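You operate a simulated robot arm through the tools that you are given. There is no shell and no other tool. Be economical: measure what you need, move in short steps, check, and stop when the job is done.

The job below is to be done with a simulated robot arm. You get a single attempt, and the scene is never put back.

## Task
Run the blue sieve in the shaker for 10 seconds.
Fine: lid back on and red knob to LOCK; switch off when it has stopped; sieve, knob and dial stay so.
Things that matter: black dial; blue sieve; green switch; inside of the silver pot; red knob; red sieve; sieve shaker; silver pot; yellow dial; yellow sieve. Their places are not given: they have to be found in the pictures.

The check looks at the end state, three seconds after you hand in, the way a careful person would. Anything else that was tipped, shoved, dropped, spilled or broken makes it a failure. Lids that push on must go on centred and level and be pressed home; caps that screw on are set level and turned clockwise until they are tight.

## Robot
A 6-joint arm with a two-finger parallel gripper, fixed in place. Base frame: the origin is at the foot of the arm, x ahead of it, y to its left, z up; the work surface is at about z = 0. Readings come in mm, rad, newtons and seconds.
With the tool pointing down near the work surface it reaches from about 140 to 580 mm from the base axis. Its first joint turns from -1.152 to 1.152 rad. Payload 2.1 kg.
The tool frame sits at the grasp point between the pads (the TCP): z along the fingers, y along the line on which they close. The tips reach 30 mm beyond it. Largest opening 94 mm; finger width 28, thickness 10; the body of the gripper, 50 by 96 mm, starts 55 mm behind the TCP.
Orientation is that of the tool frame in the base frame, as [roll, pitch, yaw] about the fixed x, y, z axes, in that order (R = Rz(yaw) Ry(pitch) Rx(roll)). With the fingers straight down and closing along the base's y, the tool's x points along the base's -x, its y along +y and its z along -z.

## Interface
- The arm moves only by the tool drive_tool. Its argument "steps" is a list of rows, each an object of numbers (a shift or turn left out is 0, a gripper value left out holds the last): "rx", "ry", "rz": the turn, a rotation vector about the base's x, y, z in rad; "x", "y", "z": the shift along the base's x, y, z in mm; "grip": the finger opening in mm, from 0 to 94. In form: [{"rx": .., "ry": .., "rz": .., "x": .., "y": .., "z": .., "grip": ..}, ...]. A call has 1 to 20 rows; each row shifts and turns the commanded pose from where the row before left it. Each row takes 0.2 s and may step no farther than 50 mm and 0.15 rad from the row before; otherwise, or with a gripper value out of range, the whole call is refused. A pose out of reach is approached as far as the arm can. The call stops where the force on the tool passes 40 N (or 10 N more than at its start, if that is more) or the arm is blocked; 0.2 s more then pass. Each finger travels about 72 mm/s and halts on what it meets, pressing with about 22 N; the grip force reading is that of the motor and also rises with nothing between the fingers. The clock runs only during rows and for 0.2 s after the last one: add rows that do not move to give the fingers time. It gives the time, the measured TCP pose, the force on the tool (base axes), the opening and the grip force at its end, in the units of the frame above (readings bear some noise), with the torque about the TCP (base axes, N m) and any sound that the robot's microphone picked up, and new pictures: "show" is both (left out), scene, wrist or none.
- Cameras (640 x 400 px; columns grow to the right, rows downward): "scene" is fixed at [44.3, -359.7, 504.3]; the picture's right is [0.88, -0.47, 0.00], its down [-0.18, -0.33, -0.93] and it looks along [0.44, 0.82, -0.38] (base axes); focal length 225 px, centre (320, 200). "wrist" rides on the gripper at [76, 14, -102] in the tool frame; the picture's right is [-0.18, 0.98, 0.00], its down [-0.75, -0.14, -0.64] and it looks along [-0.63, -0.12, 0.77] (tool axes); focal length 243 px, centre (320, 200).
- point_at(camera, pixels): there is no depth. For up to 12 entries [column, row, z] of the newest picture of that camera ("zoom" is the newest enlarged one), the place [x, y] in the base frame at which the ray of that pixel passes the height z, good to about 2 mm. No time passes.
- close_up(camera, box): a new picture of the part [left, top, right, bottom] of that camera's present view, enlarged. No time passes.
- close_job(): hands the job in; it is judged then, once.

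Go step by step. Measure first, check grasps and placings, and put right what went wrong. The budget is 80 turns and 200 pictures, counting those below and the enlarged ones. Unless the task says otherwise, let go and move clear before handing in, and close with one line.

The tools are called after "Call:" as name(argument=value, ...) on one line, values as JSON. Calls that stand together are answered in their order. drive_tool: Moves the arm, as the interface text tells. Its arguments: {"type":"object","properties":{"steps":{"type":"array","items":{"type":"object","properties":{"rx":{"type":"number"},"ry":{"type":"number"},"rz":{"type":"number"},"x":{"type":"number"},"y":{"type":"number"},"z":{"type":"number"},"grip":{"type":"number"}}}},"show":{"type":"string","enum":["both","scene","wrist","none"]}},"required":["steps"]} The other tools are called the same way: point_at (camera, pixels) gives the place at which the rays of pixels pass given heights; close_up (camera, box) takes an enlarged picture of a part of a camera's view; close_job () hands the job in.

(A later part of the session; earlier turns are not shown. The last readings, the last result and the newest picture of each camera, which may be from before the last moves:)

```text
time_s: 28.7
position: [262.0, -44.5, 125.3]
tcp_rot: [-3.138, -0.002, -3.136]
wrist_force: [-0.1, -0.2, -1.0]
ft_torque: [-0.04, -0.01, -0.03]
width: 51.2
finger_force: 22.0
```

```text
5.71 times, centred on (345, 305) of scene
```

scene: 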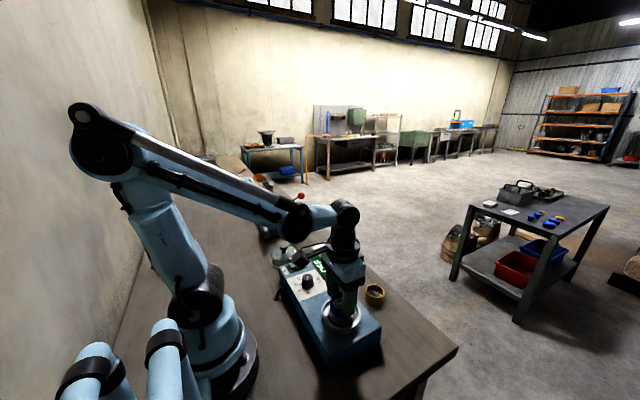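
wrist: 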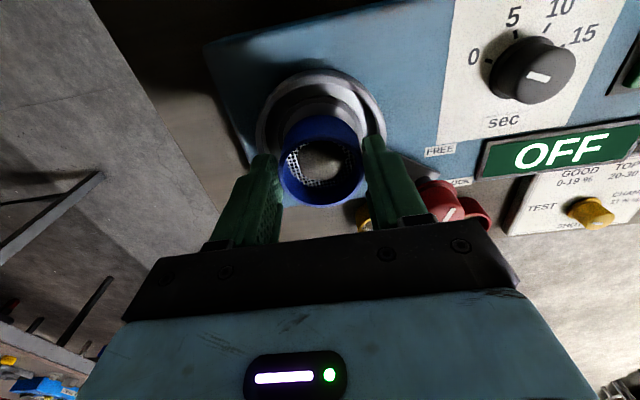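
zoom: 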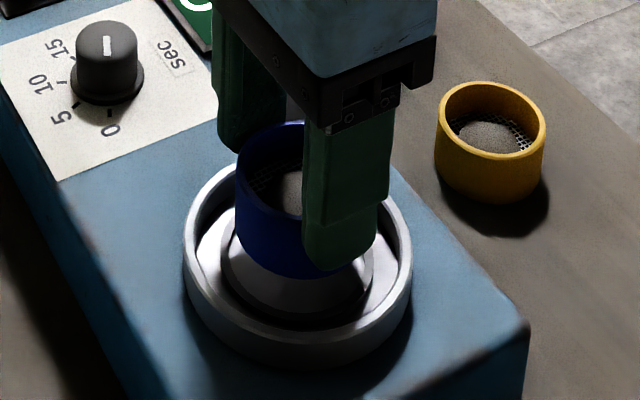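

The sieve looks centred over the seat. I'll lower in small steps and watch the force.

Call:
drive_tool(steps=[{"z": -4}, {"z": -3}, {"z": -3}, {"z": -2}, {}])

Call:
close_up(camera="wrist", box=[220, 60, 420, 220])

Call:
close_up(camera="scene", box=[305, 270, 385, 340])

```text
time_s: 29.9
position: [261.6, -46.8, 115.1]
tcp_rot: [-3.139, -0.003, -3.135]
wrist_force: [-0.3, 0.7, -0.6]
ft_torque: [0.0, 0.02, -0.03]
width: 51.2
finger_force: 22.3
```

scene: 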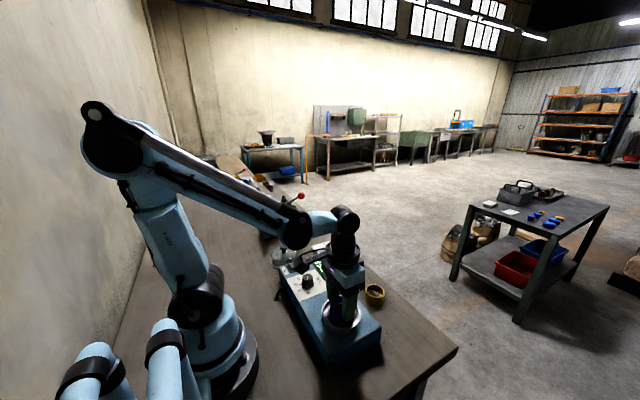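
wrist: 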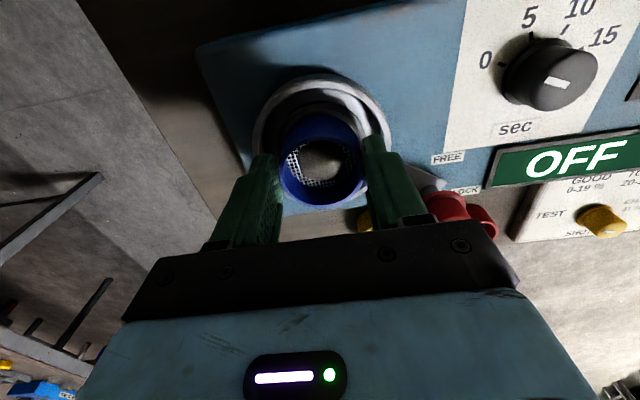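

```text
2.50 times, centred on (320, 140) of wrist
```

zoom: 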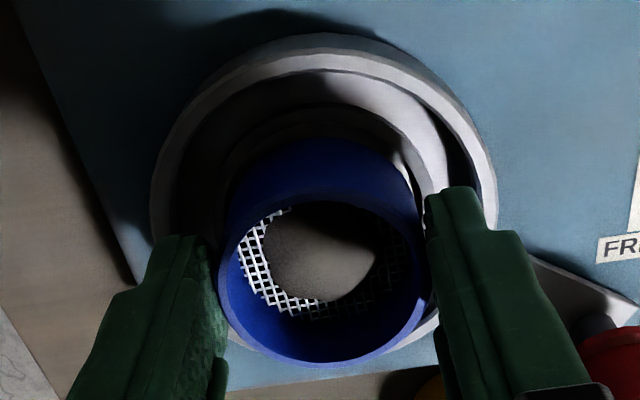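

```text
5.71 times, centred on (345, 305) of scene
```

zoom: 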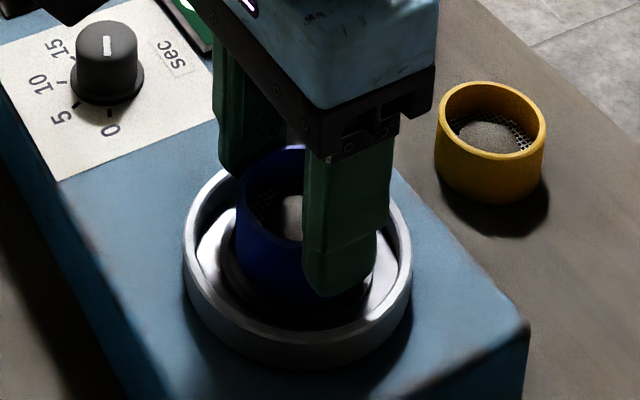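

Call:
drive_tool(steps=[{"z": -2}, {"z": -1.5}, {"z": -1.5}, {}], show="none")

```text
time_s: 30.9
position: [262.0, -45.4, 109.3]
tcp_rot: [-3.137, -0.002, -3.135]
wrist_force: [-3.1, -0.8, 14.0]
ft_torque: [-0.3, -0.12, -0.07]
width: 51.1
finger_force: 22.2
```

Contact at z≈109.3. The torque puts it on the sieve's -y (slightly +x) edge, so it's riding on the seat ring there. I'll lift a little, shift toward +y and slightly -x, and retry.

Call:
drive_tool(steps=[{"z": 3}, {"y": 1.3, "x": -0.5}, {}, {"z": -1.5}, {"z": -1.5}, {}], show="none")

```text
time_s: 32.3
position: [262.5, -43.3, 108.7]
tcp_rot: [-3.14, -0.002, -3.134]
wrist_force: [0.4, 0.1, 4.2]
ft_torque: [0.13, -0.07, 0.0]
width: 51.1
finger_force: 22.4
```

Now there's a light touch on the +y/+x side, so the centre lies in between. I'll adjust by y -0.5 and x -1 and lower again.

Call:
drive_tool(steps=[{"z": 2}, {"y": -0.5, "x": -1}, {}, {"z": -2}, {"z": -1}, {}, {}], show="none")

```text
time_s: 33.9
position: [260.2, -43.1, 107.4]
tcp_rot: [-3.14, -0.001, -3.134]
wrist_force: [-0.1, -0.3, -1.5]
ft_torque: [-0.01, 0.0, 0.0]
width: 51.0
finger_force: 22.0
```

It's free at z 107.4, so the sieve is entering the seat. I'll continue down gently.

Call:
drive_tool(steps=[{"z": -1}, {"z": -1}, {}], show="none")

```text
time_s: 34.7
position: [261.8, -43.1, 106.0]
tcp_rot: [-3.139, -0.002, -3.136]
wrist_force: [0.1, -0.4, -0.9]
ft_torque: [-0.03, 0.01, 0.01]
width: 51.1
finger_force: 21.8
```

Call:
drive_tool(steps=[{"z": -1}, {"z": -1}, {}], show="both")

Call:
close_up(camera="scene", box=[305, 270, 385, 340])

```text
time_s: 35.5
position: [261.9, -43.1, 103.6]
tcp_rot: [-3.139, 0.001, -3.135]
wrist_force: [4.3, -0.3, 9.3]
ft_torque: [0.04, 0.03, -0.04]
width: 51.5
finger_force: 21.6
```

scene: 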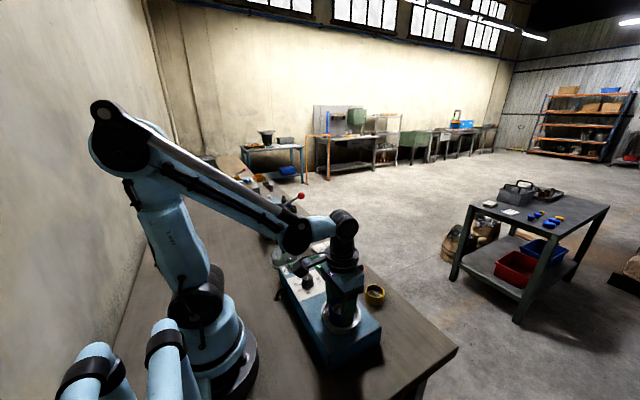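
wrist: 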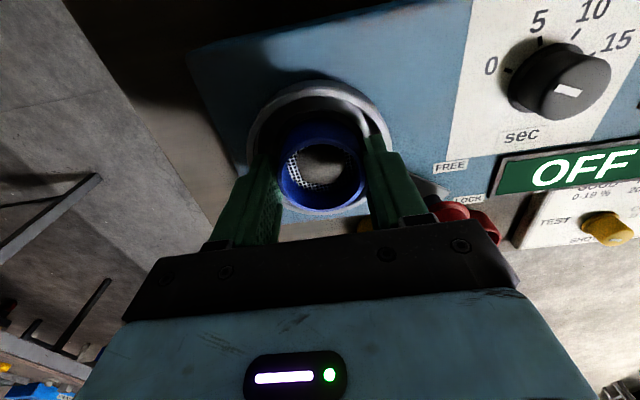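

```text
5.71 times, centred on (345, 305) of scene
```

zoom: 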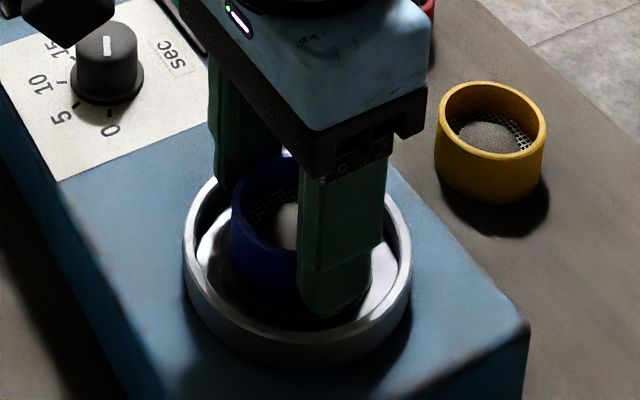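

Even contact at z≈104 with near-zero torque means it's seated on the pot floor. I'll open just a little (to 57) and rise straight up.

Call:
drive_tool(steps=[{"z": 0.7}, {"grip": 57}, {"grip": 57}, {}, {"z": 10}, {"z": 20}, {"z": 30}, {"x": 25, "z": 10}, {"x": 25}, {}])

Call:
close_up(camera="wrist", box=[220, 0, 420, 125])

Call:
close_up(camera="scene", box=[300, 250, 390, 350])

```text
time_s: 37.7
position: [311.2, -44.9, 172.0]
tcp_rot: [-3.137, -0.002, -3.134]
wrist_force: [-0.6, -0.5, 0.9]
ft_torque: [-0.01, -0.02, 0.0]
width: 57.0
finger_force: 0.0
```

scene: 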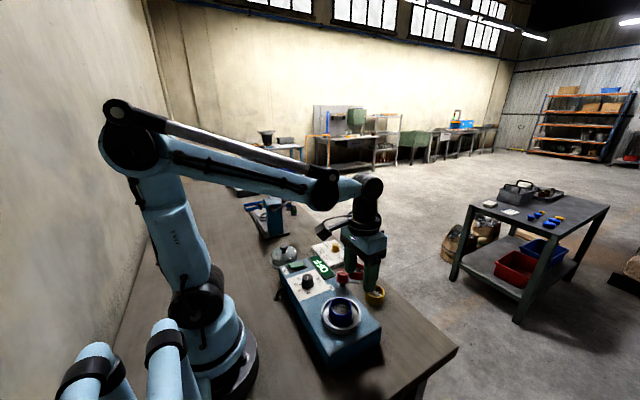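
wrist: 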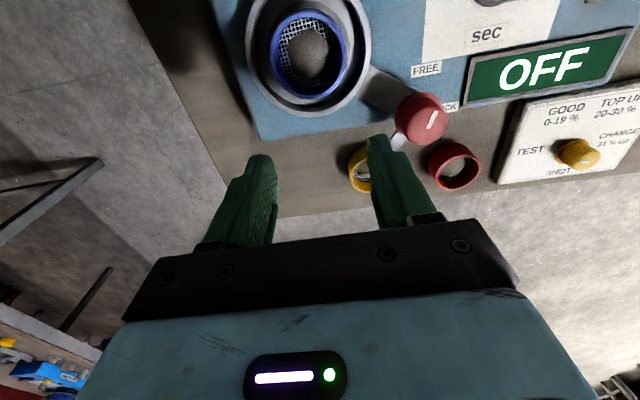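

```text
3.20 times, centred on (320, 62) of wrist
```

zoom: 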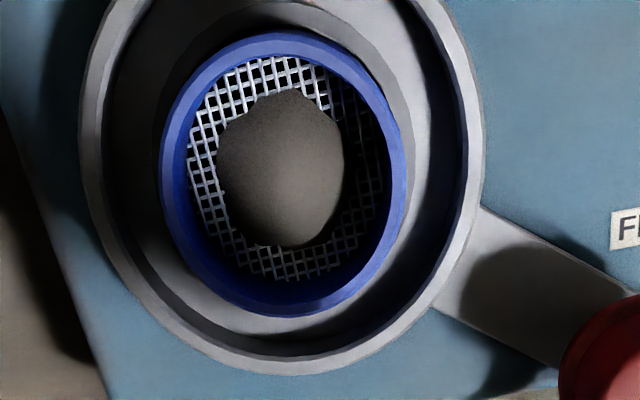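

```text
4.00 times, centred on (345, 300) of scene
```

zoom: 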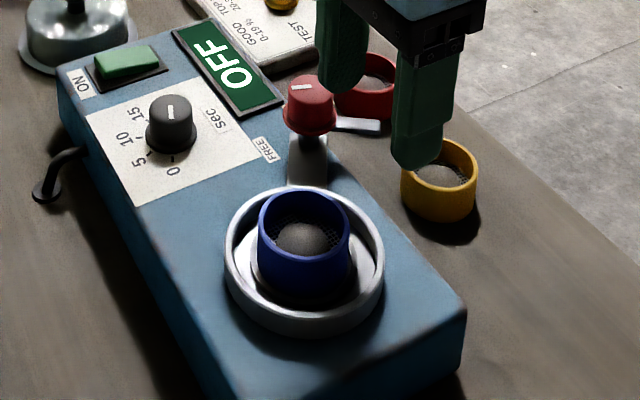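

The sieve is seated level, and the sand is intact. Next I'll go back for the lid at (241.7,289).

Call:
drive_tool(steps=[{"z": 15}, {"x": -10, "y": 40}, {"x": -10, "y": 42}, {"x": -10, "y": 42}, {"x": -10, "y": 42}, {"x": -10, "y": 42}, {"x": -10, "y": 42}, {"x": -9.7, "y": 42}, {"y": 41.7}, {}, {"z": -30}, {"z": -25}, {}])

Call:
close_up(camera="wrist", box=[220, 60, 420, 220])

```text
time_s: 40.5
position: [238.8, 290.9, 132.2]
tcp_rot: [-3.139, -0.002, -3.135]
wrist_force: [-0.4, -0.4, -1.0]
ft_torque: [0.06, 0.02, 0.01]
width: 57.1
finger_force: 0.1
```

scene: 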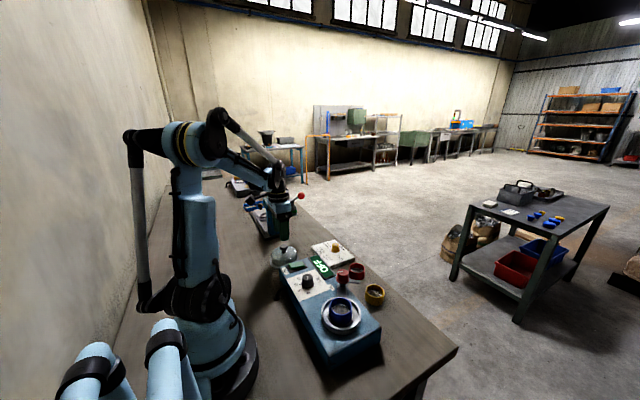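
wrist: 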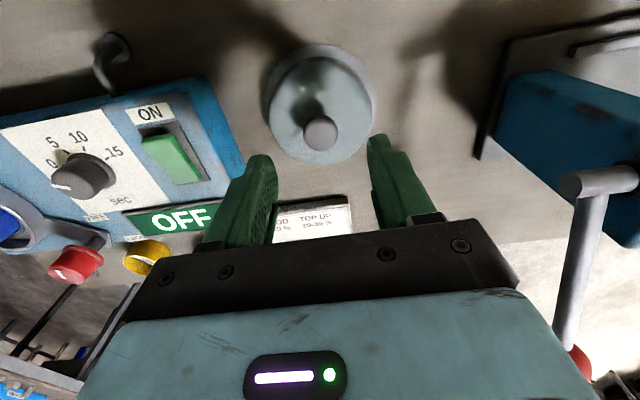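

```text
2.50 times, centred on (320, 140) of wrist
```

zoom: 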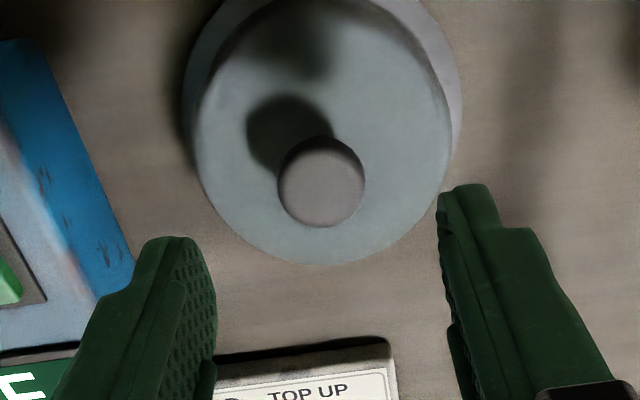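

The lid knob is centred under the gripper. I'll descend and grip it at the same height as before.

Call:
drive_tool(steps=[{"z": -25}, {"z": -20}, {"z": -12}, {"z": -7}, {}, {"grip": 45}, {"grip": 30}, {"grip": 15}, {}, {}], show="wrist")

```text
time_s: 42.7
position: [240.2, 289.6, 70.3]
tcp_rot: [-3.139, -0.003, -3.134]
wrist_force: [-0.3, -0.5, 0.1]
ft_torque: [0.04, 0.03, -0.01]
width: 26.8
finger_force: 21.9
```

wrist: 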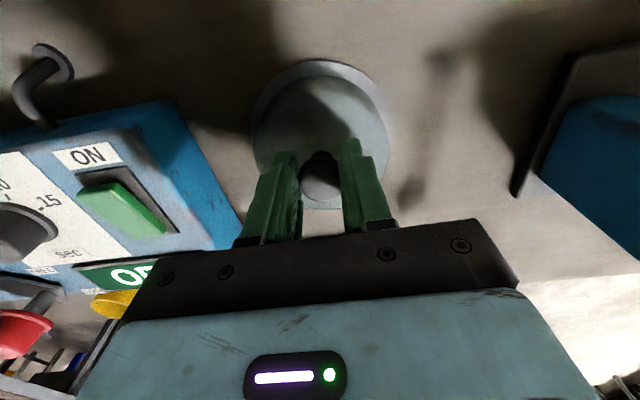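

The lid is gripped at 26.8 mm. I'll lift it and carry it back over the pot.

Call:
drive_tool(steps=[{"z": 10}, {"z": 25}, {"z": 35}, {"z": 35}, {"z": 35}, {"z": 5, "y": -34.3}, {"y": -42, "x": 3}, {"y": -43, "x": 3}, {"y": -43, "x": 3}, {"y": -43, "x": 3}, {"y": -43, "x": 3}, {"y": -43, "x": 3}, {"y": -43, "x": 3}, {}, {}])

Call:
close_up(camera="scene", box=[300, 250, 390, 350])

```text
time_s: 45.9
position: [261.8, -45.4, 214.3]
tcp_rot: [-3.138, -0.002, -3.134]
wrist_force: [-0.4, 0.0, -0.3]
ft_torque: [-0.05, 0.02, 0.01]
width: 26.8
finger_force: 21.8
```

scene: 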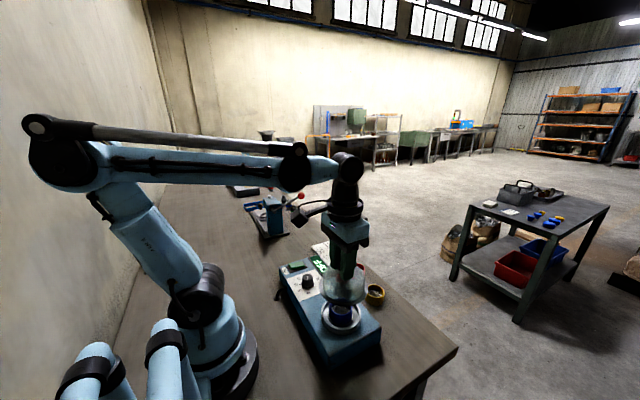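
wrist: 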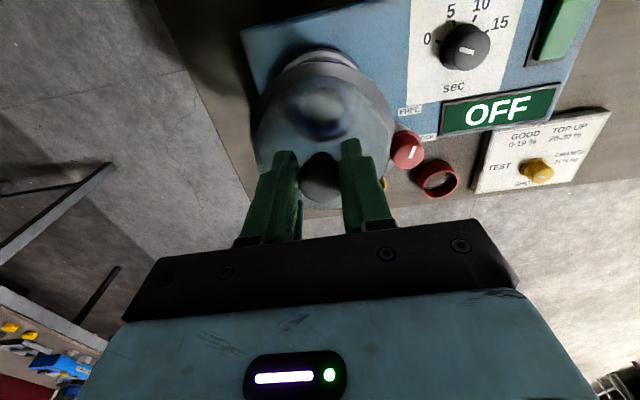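

```text
4.00 times, centred on (345, 300) of scene
```

zoom: 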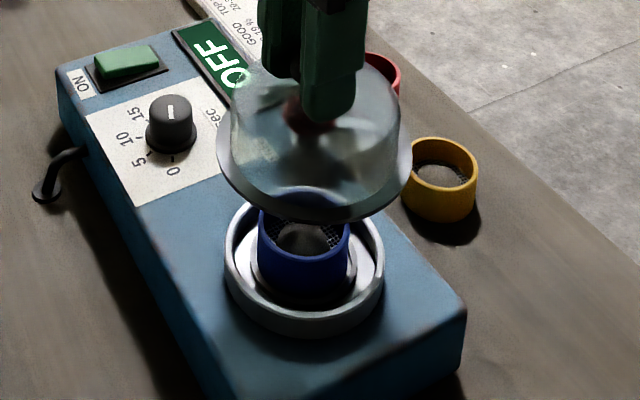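

The lid's flange is at columns 216–412 in the scene zoom, versus 211–407 when I first lifted it off. It now sits about 2 mm too far to +x in the grip, so I'll correct that and lower to just above the rim.

Call:
drive_tool(steps=[{"x": -2.3}, {"z": -20}, {"z": -20}, {"z": -15}, {"z": -6}, {}, {}])

Call:
close_up(camera="scene", box=[305, 270, 385, 340])

Call:
close_up(camera="wrist", box=[220, 20, 420, 180])

```text
time_s: 47.5
position: [260.5, -46.5, 154.0]
tcp_rot: [-3.139, -0.002, -3.133]
wrist_force: [-0.1, 0.1, -1.7]
ft_torque: [0.03, 0.02, 0.0]
width: 26.8
finger_force: 21.9
```

scene: 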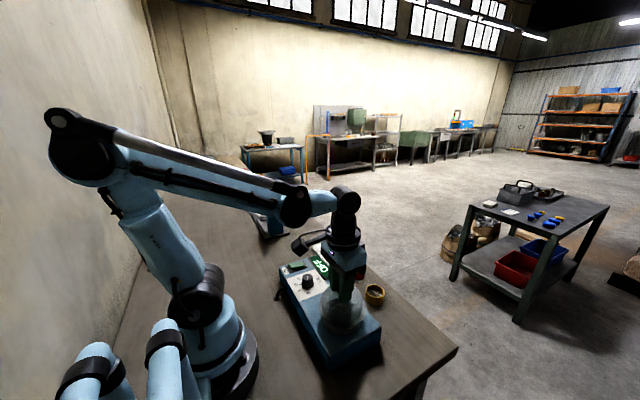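
wrist: 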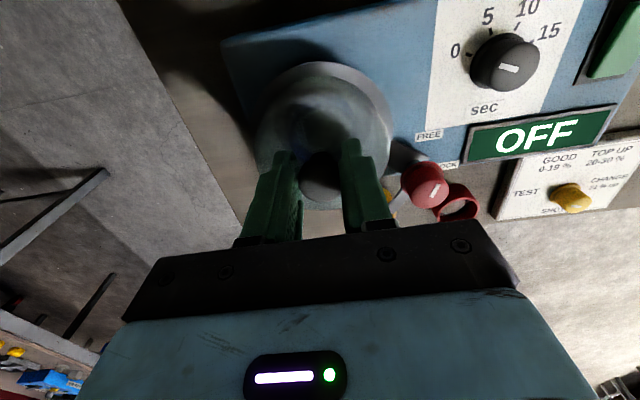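

```text
5.71 times, centred on (345, 305) of scene
```

zoom: 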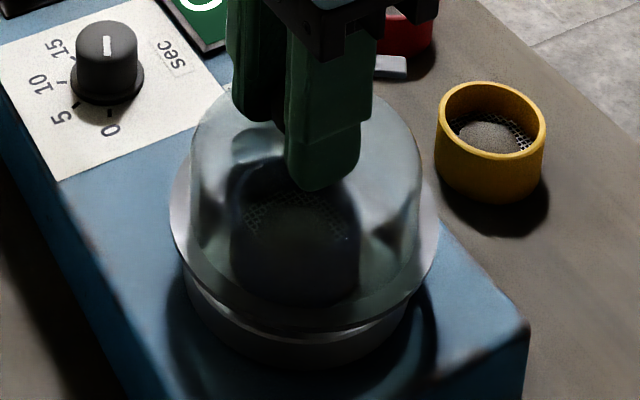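

```text
2.50 times, centred on (320, 100) of wrist
```

zoom: 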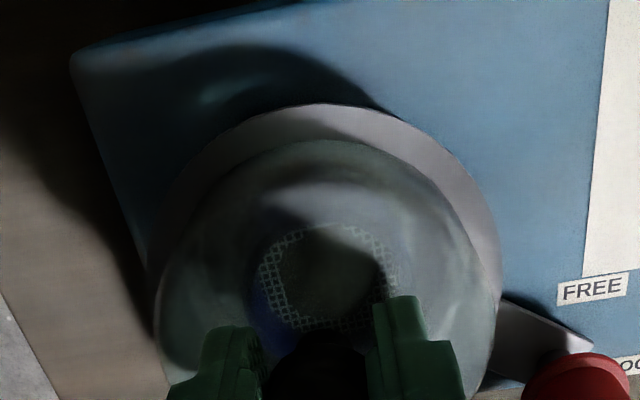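

The flange centre (304) is about 1.5 mm to the right of where the pot centre (298) should put it. I'll nudge the lid and lower slowly to first contact.

Call:
drive_tool(steps=[{"x": -1.3, "y": 0.4}, {"z": -3}, {"z": -3}, {"z": -2}, {"z": -1.5}, {}], show="scene")

Call:
close_up(camera="scene", box=[305, 270, 385, 340])

```text
time_s: 48.9
position: [258.6, -44.4, 144.3]
tcp_rot: [-3.139, 0.0, -3.134]
wrist_force: [0.6, 0.3, -1.7]
ft_torque: [0.0, 0.03, -0.03]
width: 26.8
finger_force: 21.6
```

scene: 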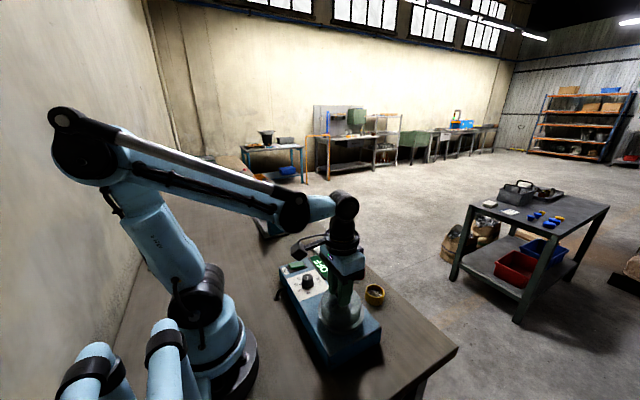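

```text
5.71 times, centred on (345, 305) of scene
```

zoom: 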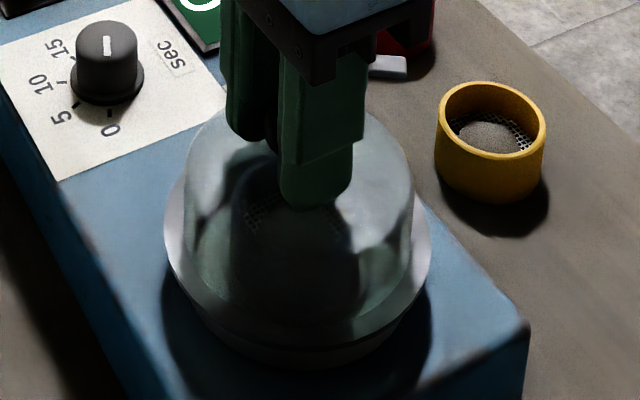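

It's well centred now (flange 164–431). I'll continue down to contact.

Call:
drive_tool(steps=[{"z": -1.5}, {"z": -1}, {"z": -1}, {}], show="none")

```text
time_s: 49.9
position: [258.4, -45.2, 142.8]
tcp_rot: [-3.137, -0.005, -3.134]
wrist_force: [-12.3, 0.1, 16.9]
ft_torque: [0.02, -0.04, -0.06]
width: 26.7
finger_force: 21.2
heard: snap
```

A snap suggests the lid is going on, with a side force of -12 N in x. I'll relieve x a little and press down.

Call:
drive_tool(steps=[{"x": -0.7}, {"z": -1}, {"z": -0.7}, {}], show="scene")

Call:
close_up(camera="scene", box=[305, 270, 385, 340])

```text
time_s: 50.9
position: [259.4, -44.1, 140.2]
tcp_rot: [-3.137, -0.001, -3.134]
wrist_force: [8.1, -3.8, 19.4]
ft_torque: [-0.01, -0.3, -0.05]
width: 26.9
finger_force: 22.3
```

scene: 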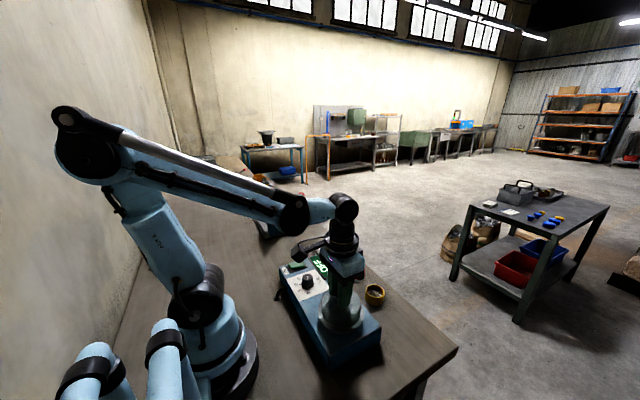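

```text
5.71 times, centred on (345, 305) of scene
```

zoom: 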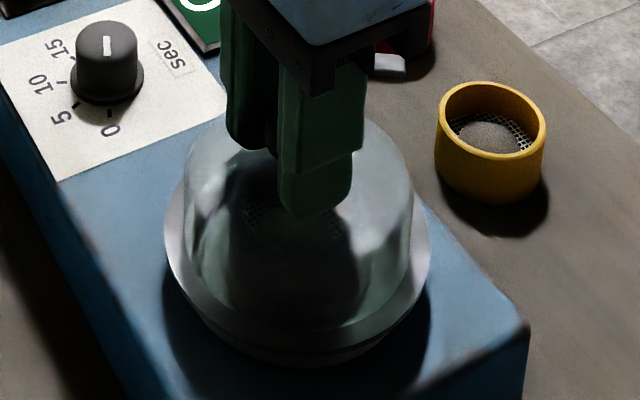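

The lid appears seated. I'll let go, rise, and compare it with the original look.

Call:
drive_tool(steps=[{"x": 0.4, "z": 0.7}, {"grip": 45}, {"grip": 50}, {}, {"z": 15}, {"z": 25}, {"z": 25}, {}])

Call:
close_up(camera="scene", box=[305, 260, 385, 340])

Call:
close_up(camera="wrist", box=[230, 20, 420, 180])

```text
time_s: 52.7
position: [257.5, -45.5, 204.3]
tcp_rot: [-3.138, -0.001, -3.135]
wrist_force: [0.9, -0.2, 0.3]
ft_torque: [0.01, 0.0, -0.01]
width: 49.9
finger_force: 0.0
```

scene: 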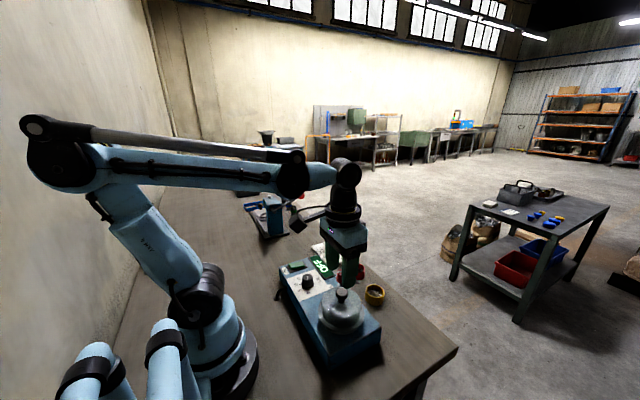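
wrist: 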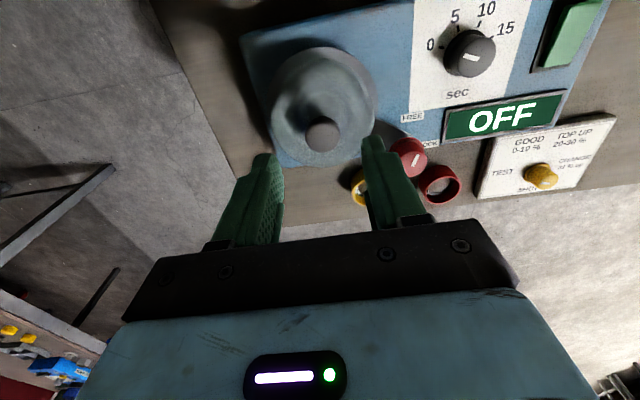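

```text
5.00 times, centred on (345, 300) of scene
```

zoom: 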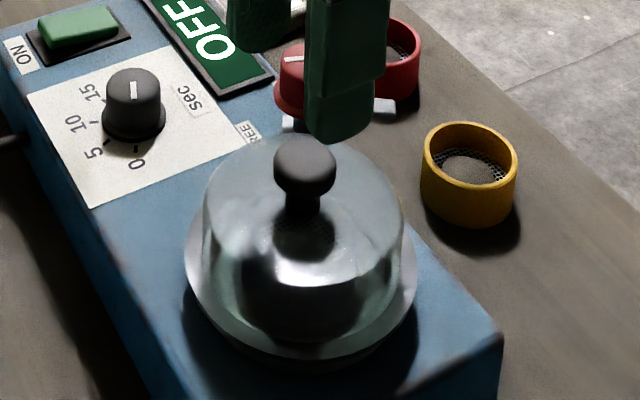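

```text
2.50 times, centred on (325, 100) of wrist
```

zoom: 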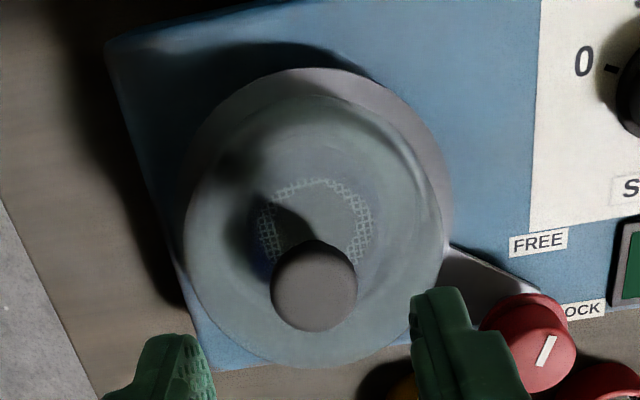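

The lid matches its original position within about 0.3 px. I'll press it home with closed fingertips on top of the knob.

Call:
drive_tool(steps=[{"x": 3, "grip": 0}, {"grip": 0}, {"grip": 0}, {"z": -20}, {"z": -12}, {"z": -6}, {"z": -3}, {"z": -2}, {}], show="none")

```text
time_s: 54.7
position: [261.6, -45.6, 162.3]
tcp_rot: [-3.139, -0.004, -3.136]
wrist_force: [-0.4, 0.9, 6.1]
ft_torque: [0.04, -0.11, 0.02]
width: 0.1
finger_force: 21.9
stopped in row 9: the force on the tool passed its limit at 43 N (the readings are from after the stop); the commanded pose is now the measured one
```

Pressed to 43 N at knob height 131–132 without moving, so it's home. Next is the red knob; I'll rise and move over for a close measurement.

Call:
drive_tool(steps=[{"z": 20}, {"z": 20, "x": 10, "y": 10, "grip": 60}, {"x": 20, "y": 30}, {"x": 20, "y": 35}, {"x": 8, "y": 3}, {}])

Call:
close_up(camera="wrist", box=[240, 80, 400, 180])

Call:
close_up(camera="scene", box=[315, 250, 385, 310])

```text
time_s: 56.1
position: [319.5, 32.3, 200.7]
tcp_rot: [-3.137, -0.004, -3.134]
wrist_force: [1.1, 0.0, -0.1]
ft_torque: [0.03, 0.02, 0.03]
width: 60.0
finger_force: 0.1
```

scene: 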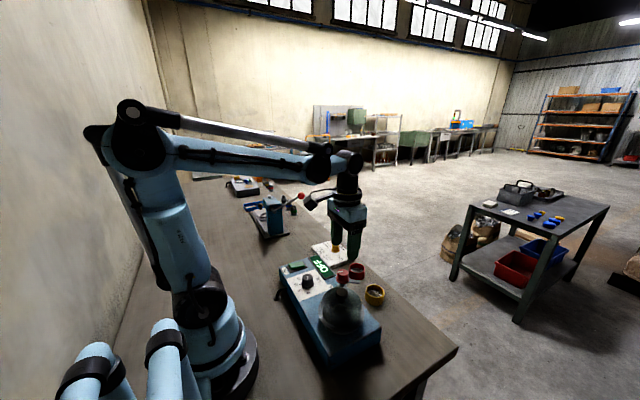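
wrist: 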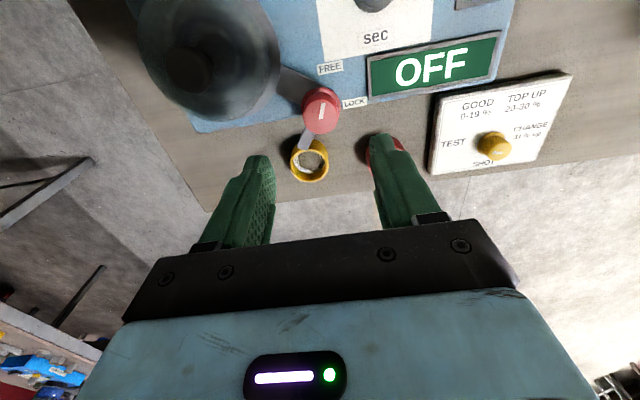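

```text
4.00 times, centred on (320, 130) of wrist
```

zoom: 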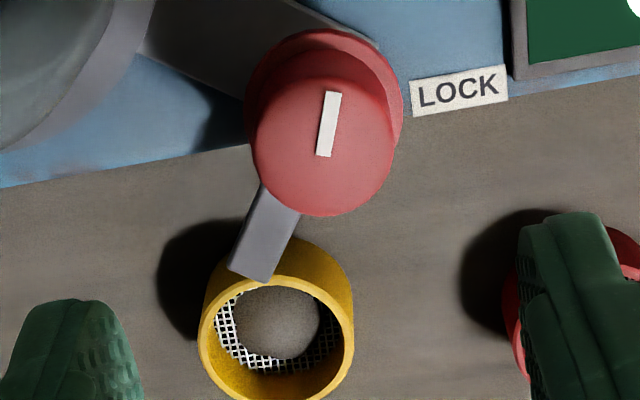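

```text
6.67 times, centred on (350, 280) of scene
```

zoom: 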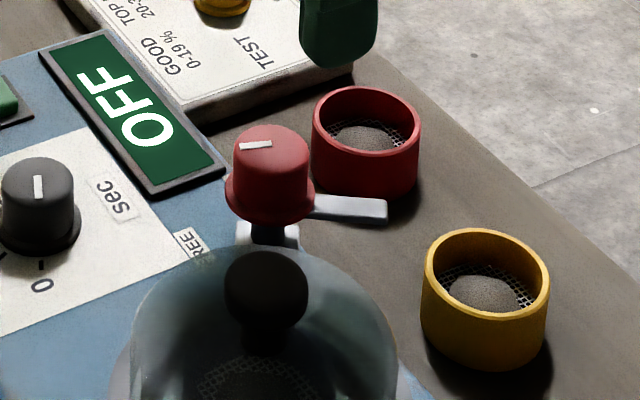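

Call:
point_at(camera="zoom", pixels=[[263, 144, 210]])

Call:
point_at(camera="wrist", pixels=[[320.75, 116.75, 100], [320.75, 116.75, 107], [323.25, 103, 107], [320.75, 118.75, 107], [331, 68, 56], [355, 102, 56], [303.5, 149.5, 85], [323, 105, 85]])

Call:
point_at(camera="scene", pixels=[[342.5, 272.5, 100], [342.5, 272.5, 107], [342.5, 272.5, 115], [358.5, 281, 85]])

```text
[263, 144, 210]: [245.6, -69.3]
```

```text
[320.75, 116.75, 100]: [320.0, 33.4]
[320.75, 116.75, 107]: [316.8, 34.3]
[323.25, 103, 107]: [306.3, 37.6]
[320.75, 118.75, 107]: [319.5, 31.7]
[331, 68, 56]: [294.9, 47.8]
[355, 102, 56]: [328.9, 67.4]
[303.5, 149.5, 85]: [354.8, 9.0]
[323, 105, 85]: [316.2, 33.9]
```

```text
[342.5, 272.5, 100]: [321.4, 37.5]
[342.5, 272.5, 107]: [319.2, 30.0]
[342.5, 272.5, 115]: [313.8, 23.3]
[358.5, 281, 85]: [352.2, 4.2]
```

The red knob's axis is about (318,33), top z≈105. FREE lies at about 147° and LOCK at about 72°, so the turn is clockwise by roughly 75–90°, which brings the arm over the lid. I'll pre-rotate the gripper +0.75 rad, descend and grip.

Call:
drive_tool(steps=[{"rz": 0.15, "x": -1.5, "y": 0.6, "grip": 52}, {"rz": 0.15}, {"rz": 0.15}, {"rz": 0.15}, {"rz": 0.15}, {"z": -20}, {"z": -20}, {"z": -15}, {}])

Call:
close_up(camera="wrist", box=[220, 80, 420, 240])

```text
time_s: 58.1
position: [317.7, 32.1, 148.6]
tcp_rot: [-3.139, -0.004, -2.386]
wrist_force: [0.2, -0.4, 0.0]
ft_torque: [0.01, 0.03, 0.01]
width: 52.0
finger_force: 0.0
```

scene: 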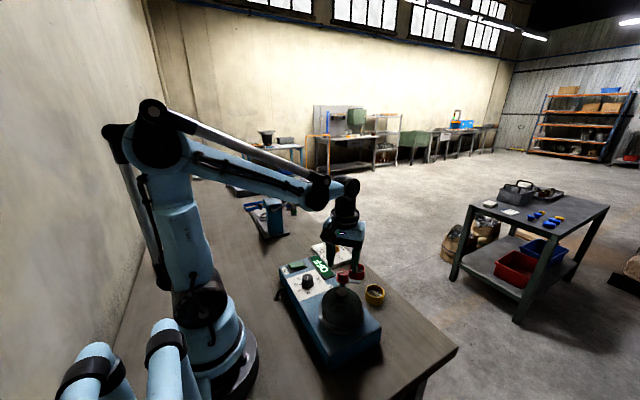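
wrist: 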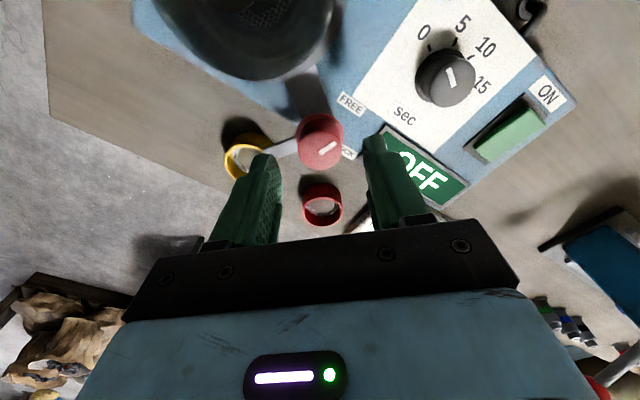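

```text
2.50 times, centred on (320, 160) of wrist
```

zoom: 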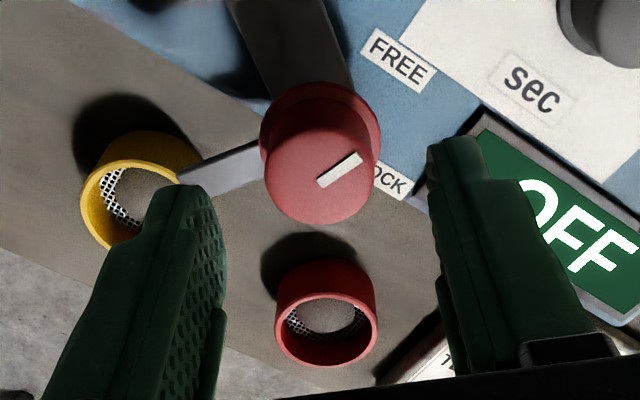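

The knob is well centred at (320,149). I'll lower to TCP z≈122, keeping the tips above the arm, and grip.

Call:
drive_tool(steps=[{"z": -12}, {"z": -10}, {"z": -5}, {}, {"grip": 42}, {"grip": 30}, {"grip": 20}, {}])

Call:
close_up(camera="wrist", box=[220, 80, 420, 240])

```text
time_s: 59.9
position: [318.6, 32.3, 120.6]
tcp_rot: [-3.138, -0.005, -2.386]
wrist_force: [-1.9, 0.9, -1.7]
ft_torque: [-0.1, 0.17, 0.04]
width: 28.7
finger_force: 45.1
```

scene: 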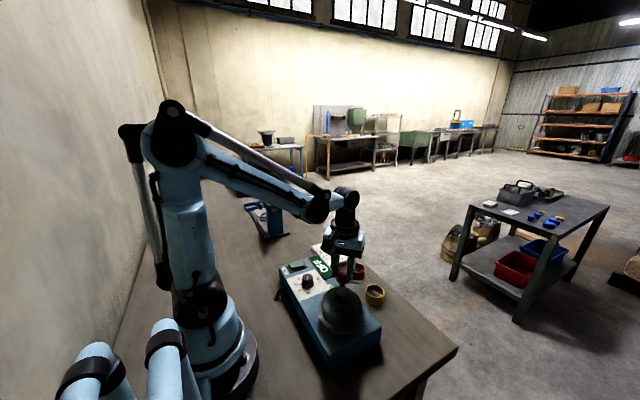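
wrist: 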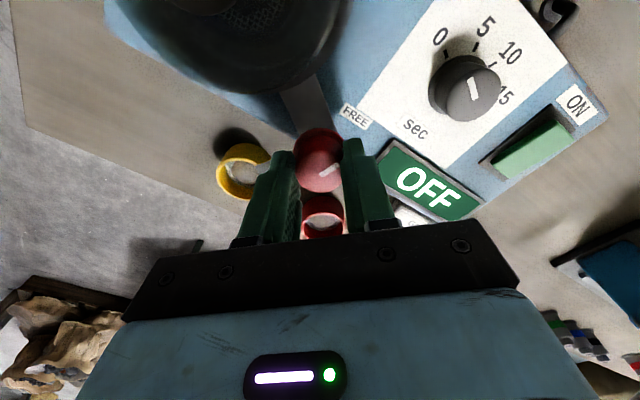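

```text
2.50 times, centred on (320, 160) of wrist
```

zoom: 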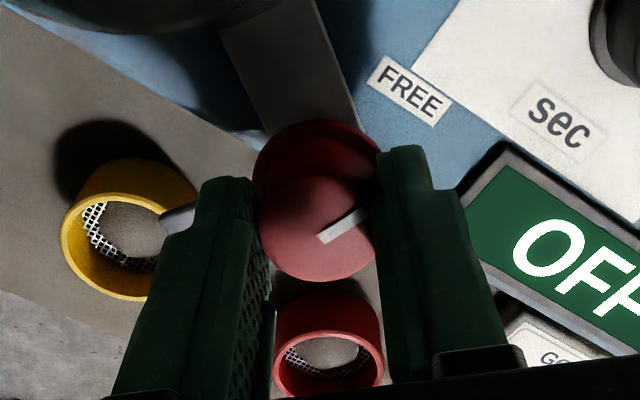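

Gripped at 28.7 mm. I'll turn clockwise in steps and watch the torque.

Call:
drive_tool(steps=[{"rz": -0.1}, {"rz": -0.12}, {"rz": -0.12}, {"rz": -0.12}, {"rz": -0.12}, {"rz": -0.12}, {}], show="wrist")

Call:
close_up(camera="wrist", box=[220, 80, 420, 240])

```text
time_s: 61.5
position: [318.0, 33.4, 121.0]
tcp_rot: [-3.14, -0.003, -3.087]
wrist_force: [0.8, -1.7, 22.1]
ft_torque: [-0.17, 0.82, 0.02]
width: 28.9
finger_force: 45.1
```

wrist: 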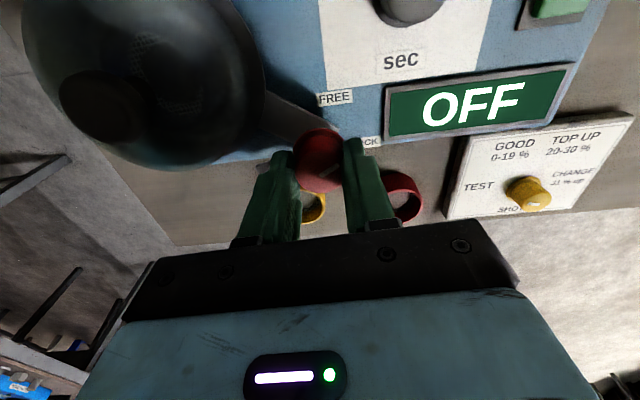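

```text
2.50 times, centred on (320, 160) of wrist
```

zoom: 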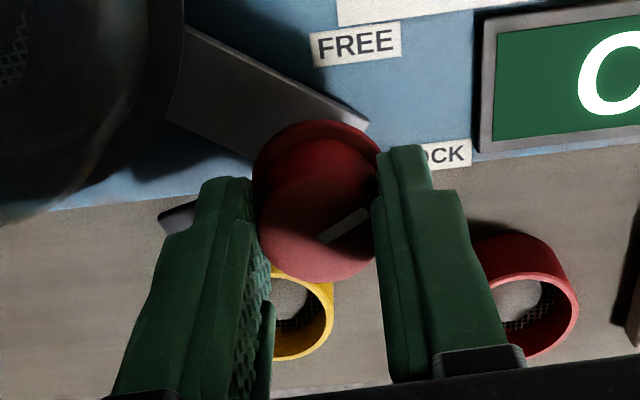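

The knob is turning with the gripper. An upward force of 22 N has built up, so I'll ease z up slightly and keep turning in small steps.

Call:
drive_tool(steps=[{"z": 0.7}, {"rz": -0.1}, {"rz": -0.1}, {"rz": -0.1}, {}], show="none")

```text
time_s: 62.7
position: [320.1, 34.0, 123.1]
tcp_rot: [-3.14, -0.004, 2.896]
wrist_force: [10.9, -0.9, -26.0]
ft_torque: [-0.06, -0.51, -0.02]
width: 28.6
finger_force: 44.6
```

Call:
drive_tool(steps=[{"z": -0.5}, {"rz": -0.1}, {"rz": -0.1}, {"rz": -0.1}, {}], show="both")

Call:
close_up(camera="scene", box=[305, 250, 385, 330])

Call:
close_up(camera="wrist", box=[220, 80, 420, 240])

```text
time_s: 63.9
position: [320.0, 33.8, 122.1]
tcp_rot: [-3.137, -0.007, 2.596]
wrist_force: [2.3, 2.5, 35.0]
ft_torque: [-0.01, -0.21, 0.0]
width: 28.7
finger_force: 45.5
```

scene: 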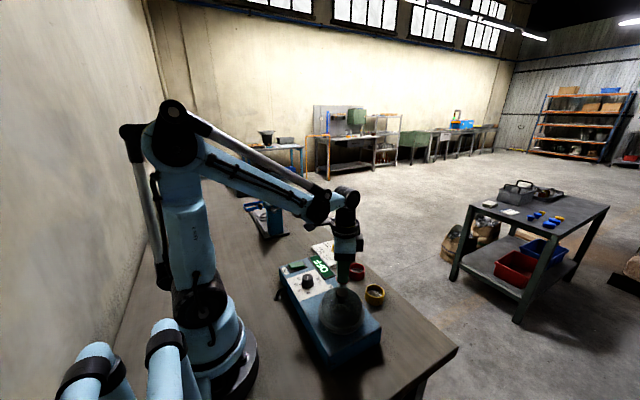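
wrist: 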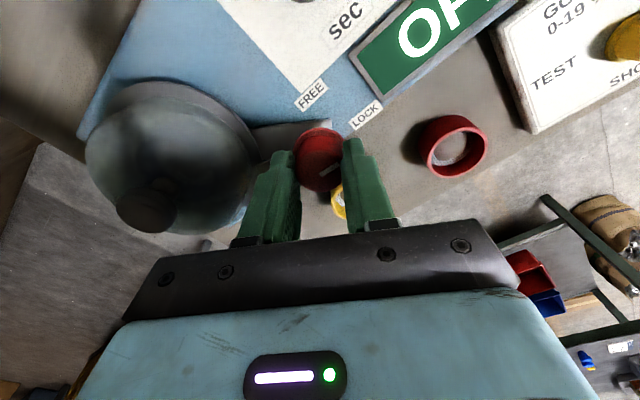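

```text
5.00 times, centred on (345, 290) of scene
```

zoom: 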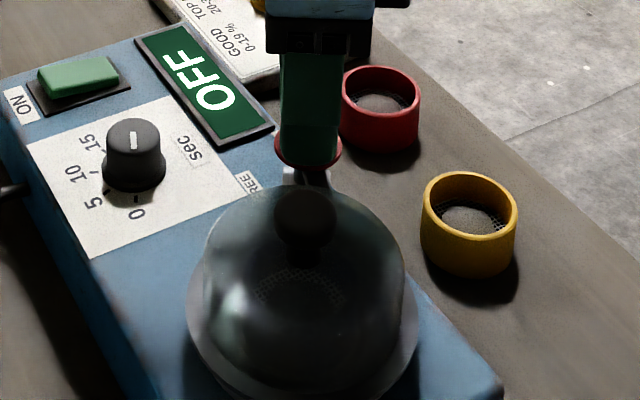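

```text
2.50 times, centred on (320, 160) of wrist
```

zoom: 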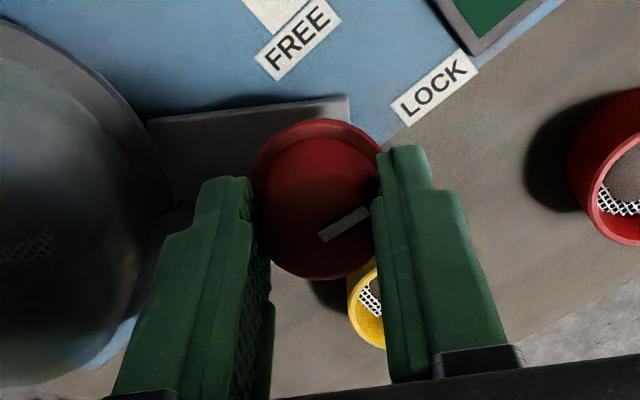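

The knob has turned 74.5° with no slip, and its mark relates to LOCK just as it did to FREE before. I'll relieve z and probe a little further for a stop.

Call:
drive_tool(steps=[{"z": 0.6}, {"rz": -0.03}, {"rz": -0.03}, {}], show="wrist")

Call:
close_up(camera="wrist", box=[220, 80, 420, 240])

```text
time_s: 64.9
position: [319.3, 33.8, 121.4]
tcp_rot: [-3.137, -0.006, 2.537]
wrist_force: [0.1, -0.3, 33.8]
ft_torque: [-0.01, 0.03, 0.02]
width: 28.8
finger_force: 45.0
```

wrist: 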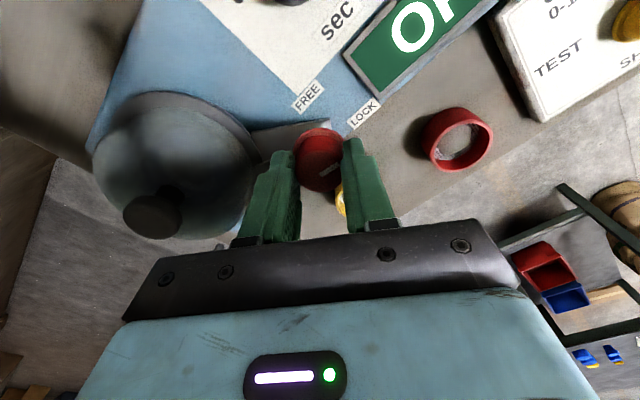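

```text
2.50 times, centred on (320, 160) of wrist
```

zoom: 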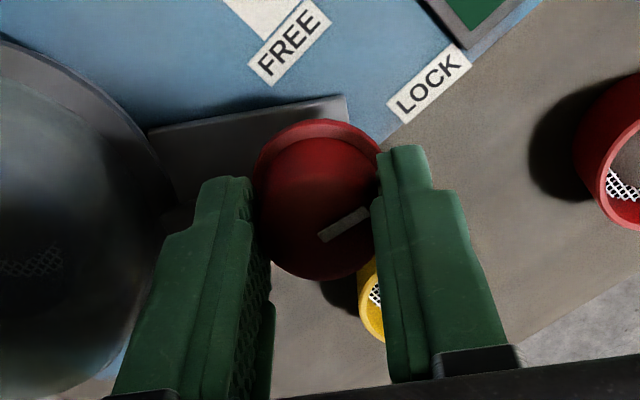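

No stop is felt, and the mark is now at about 78°. I'll release, rise and look at the mark and the arm clearly.

Call:
drive_tool(steps=[{"z": 0.8}, {"grip": 40}, {"grip": 50}, {}, {"z": 15}, {"z": 25}, {"z": 25}, {"z": 15, "x": 10}, {}])

Call:
close_up(camera="scene", box=[305, 250, 385, 330])

Call:
close_up(camera="wrist", box=[220, 60, 420, 200])

```text
time_s: 66.9
position: [327.7, 33.2, 203.9]
tcp_rot: [-3.136, -0.006, 2.537]
wrist_force: [0.5, 0.7, 0.3]
ft_torque: [0.0, 0.02, 0.0]
width: 50.0
finger_force: 0.1
```

scene: 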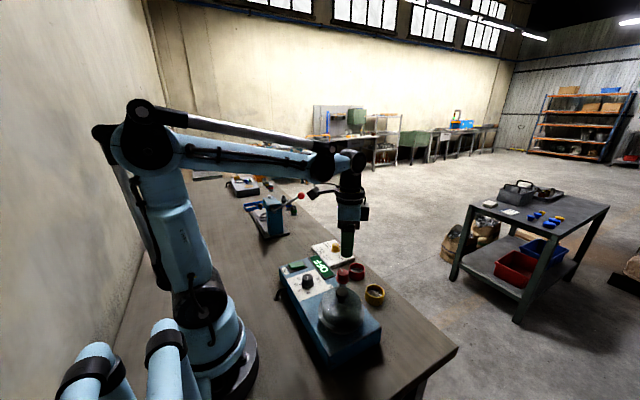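
wrist: 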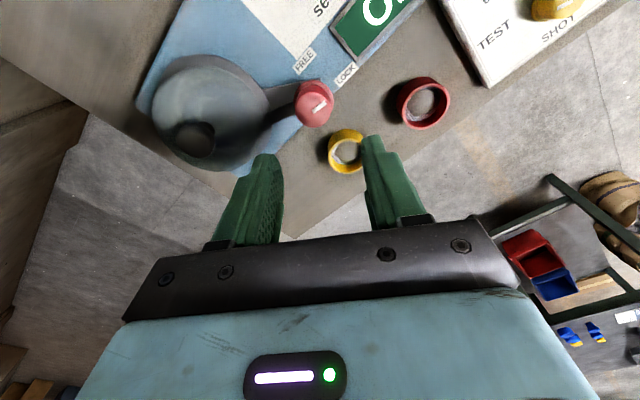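

```text
5.00 times, centred on (345, 290) of scene
```

zoom: 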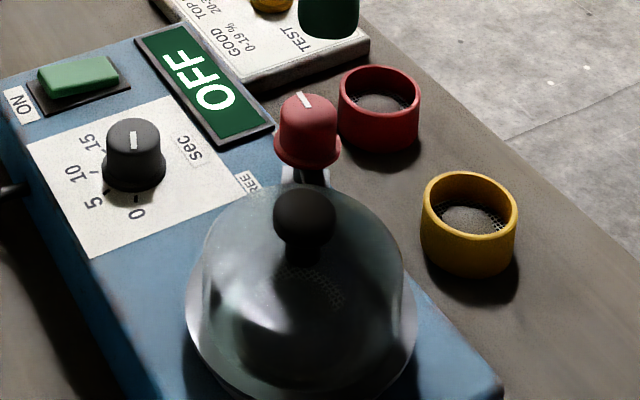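

```text
2.86 times, centred on (320, 130) of wrist
```

zoom: 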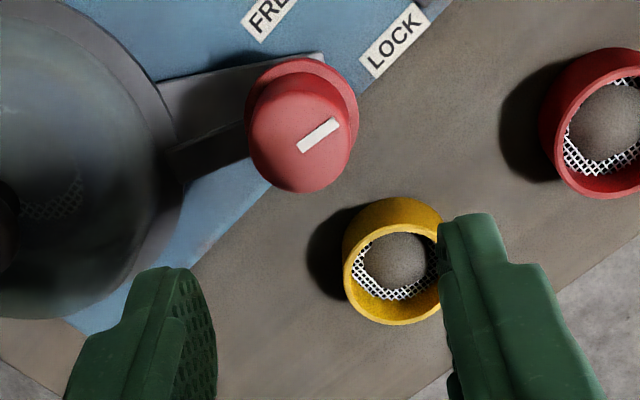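

Call:
point_at(camera="zoom", pixels=[[299, 147, 106], [338, 121, 106], [300, 138, 106], [303, 108, 85], [395, 40, 56], [270, 12, 56], [178, 130, 75], [175, 165, 75]])

```text
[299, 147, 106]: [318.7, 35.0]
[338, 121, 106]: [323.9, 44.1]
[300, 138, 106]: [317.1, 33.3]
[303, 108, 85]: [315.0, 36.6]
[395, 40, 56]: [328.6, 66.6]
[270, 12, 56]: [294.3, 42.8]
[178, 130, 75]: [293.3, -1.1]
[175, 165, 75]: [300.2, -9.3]
```

Call:
point_at(camera="scene", pixels=[[340.6, 268.8, 106], [343.4, 271.2, 106], [338.2, 271.9, 106], [342.65, 271.6, 106]])

Call:
close_up(camera="scene", box=[325, 255, 365, 280])

Call:
close_up(camera="wrist", box=[280, 50, 370, 130])

```text
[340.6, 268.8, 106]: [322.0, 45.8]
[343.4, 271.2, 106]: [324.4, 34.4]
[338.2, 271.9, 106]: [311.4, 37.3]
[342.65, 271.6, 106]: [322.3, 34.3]
```

```text
16.00 times, centred on (345, 268) of scene
```

zoom: 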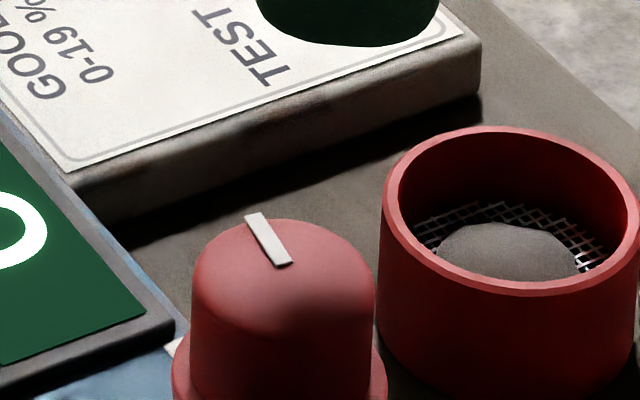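

```text
5.00 times, centred on (325, 90) of wrist
```

zoom: 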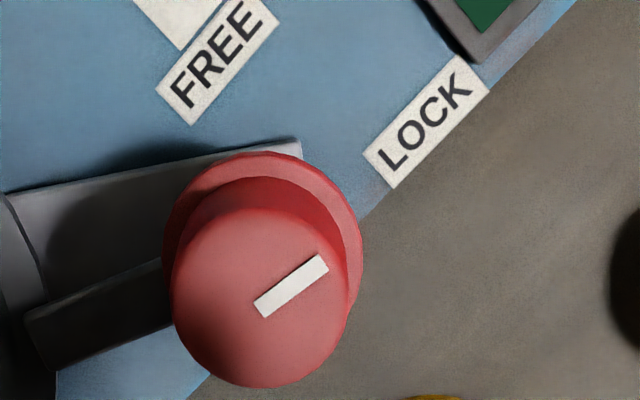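

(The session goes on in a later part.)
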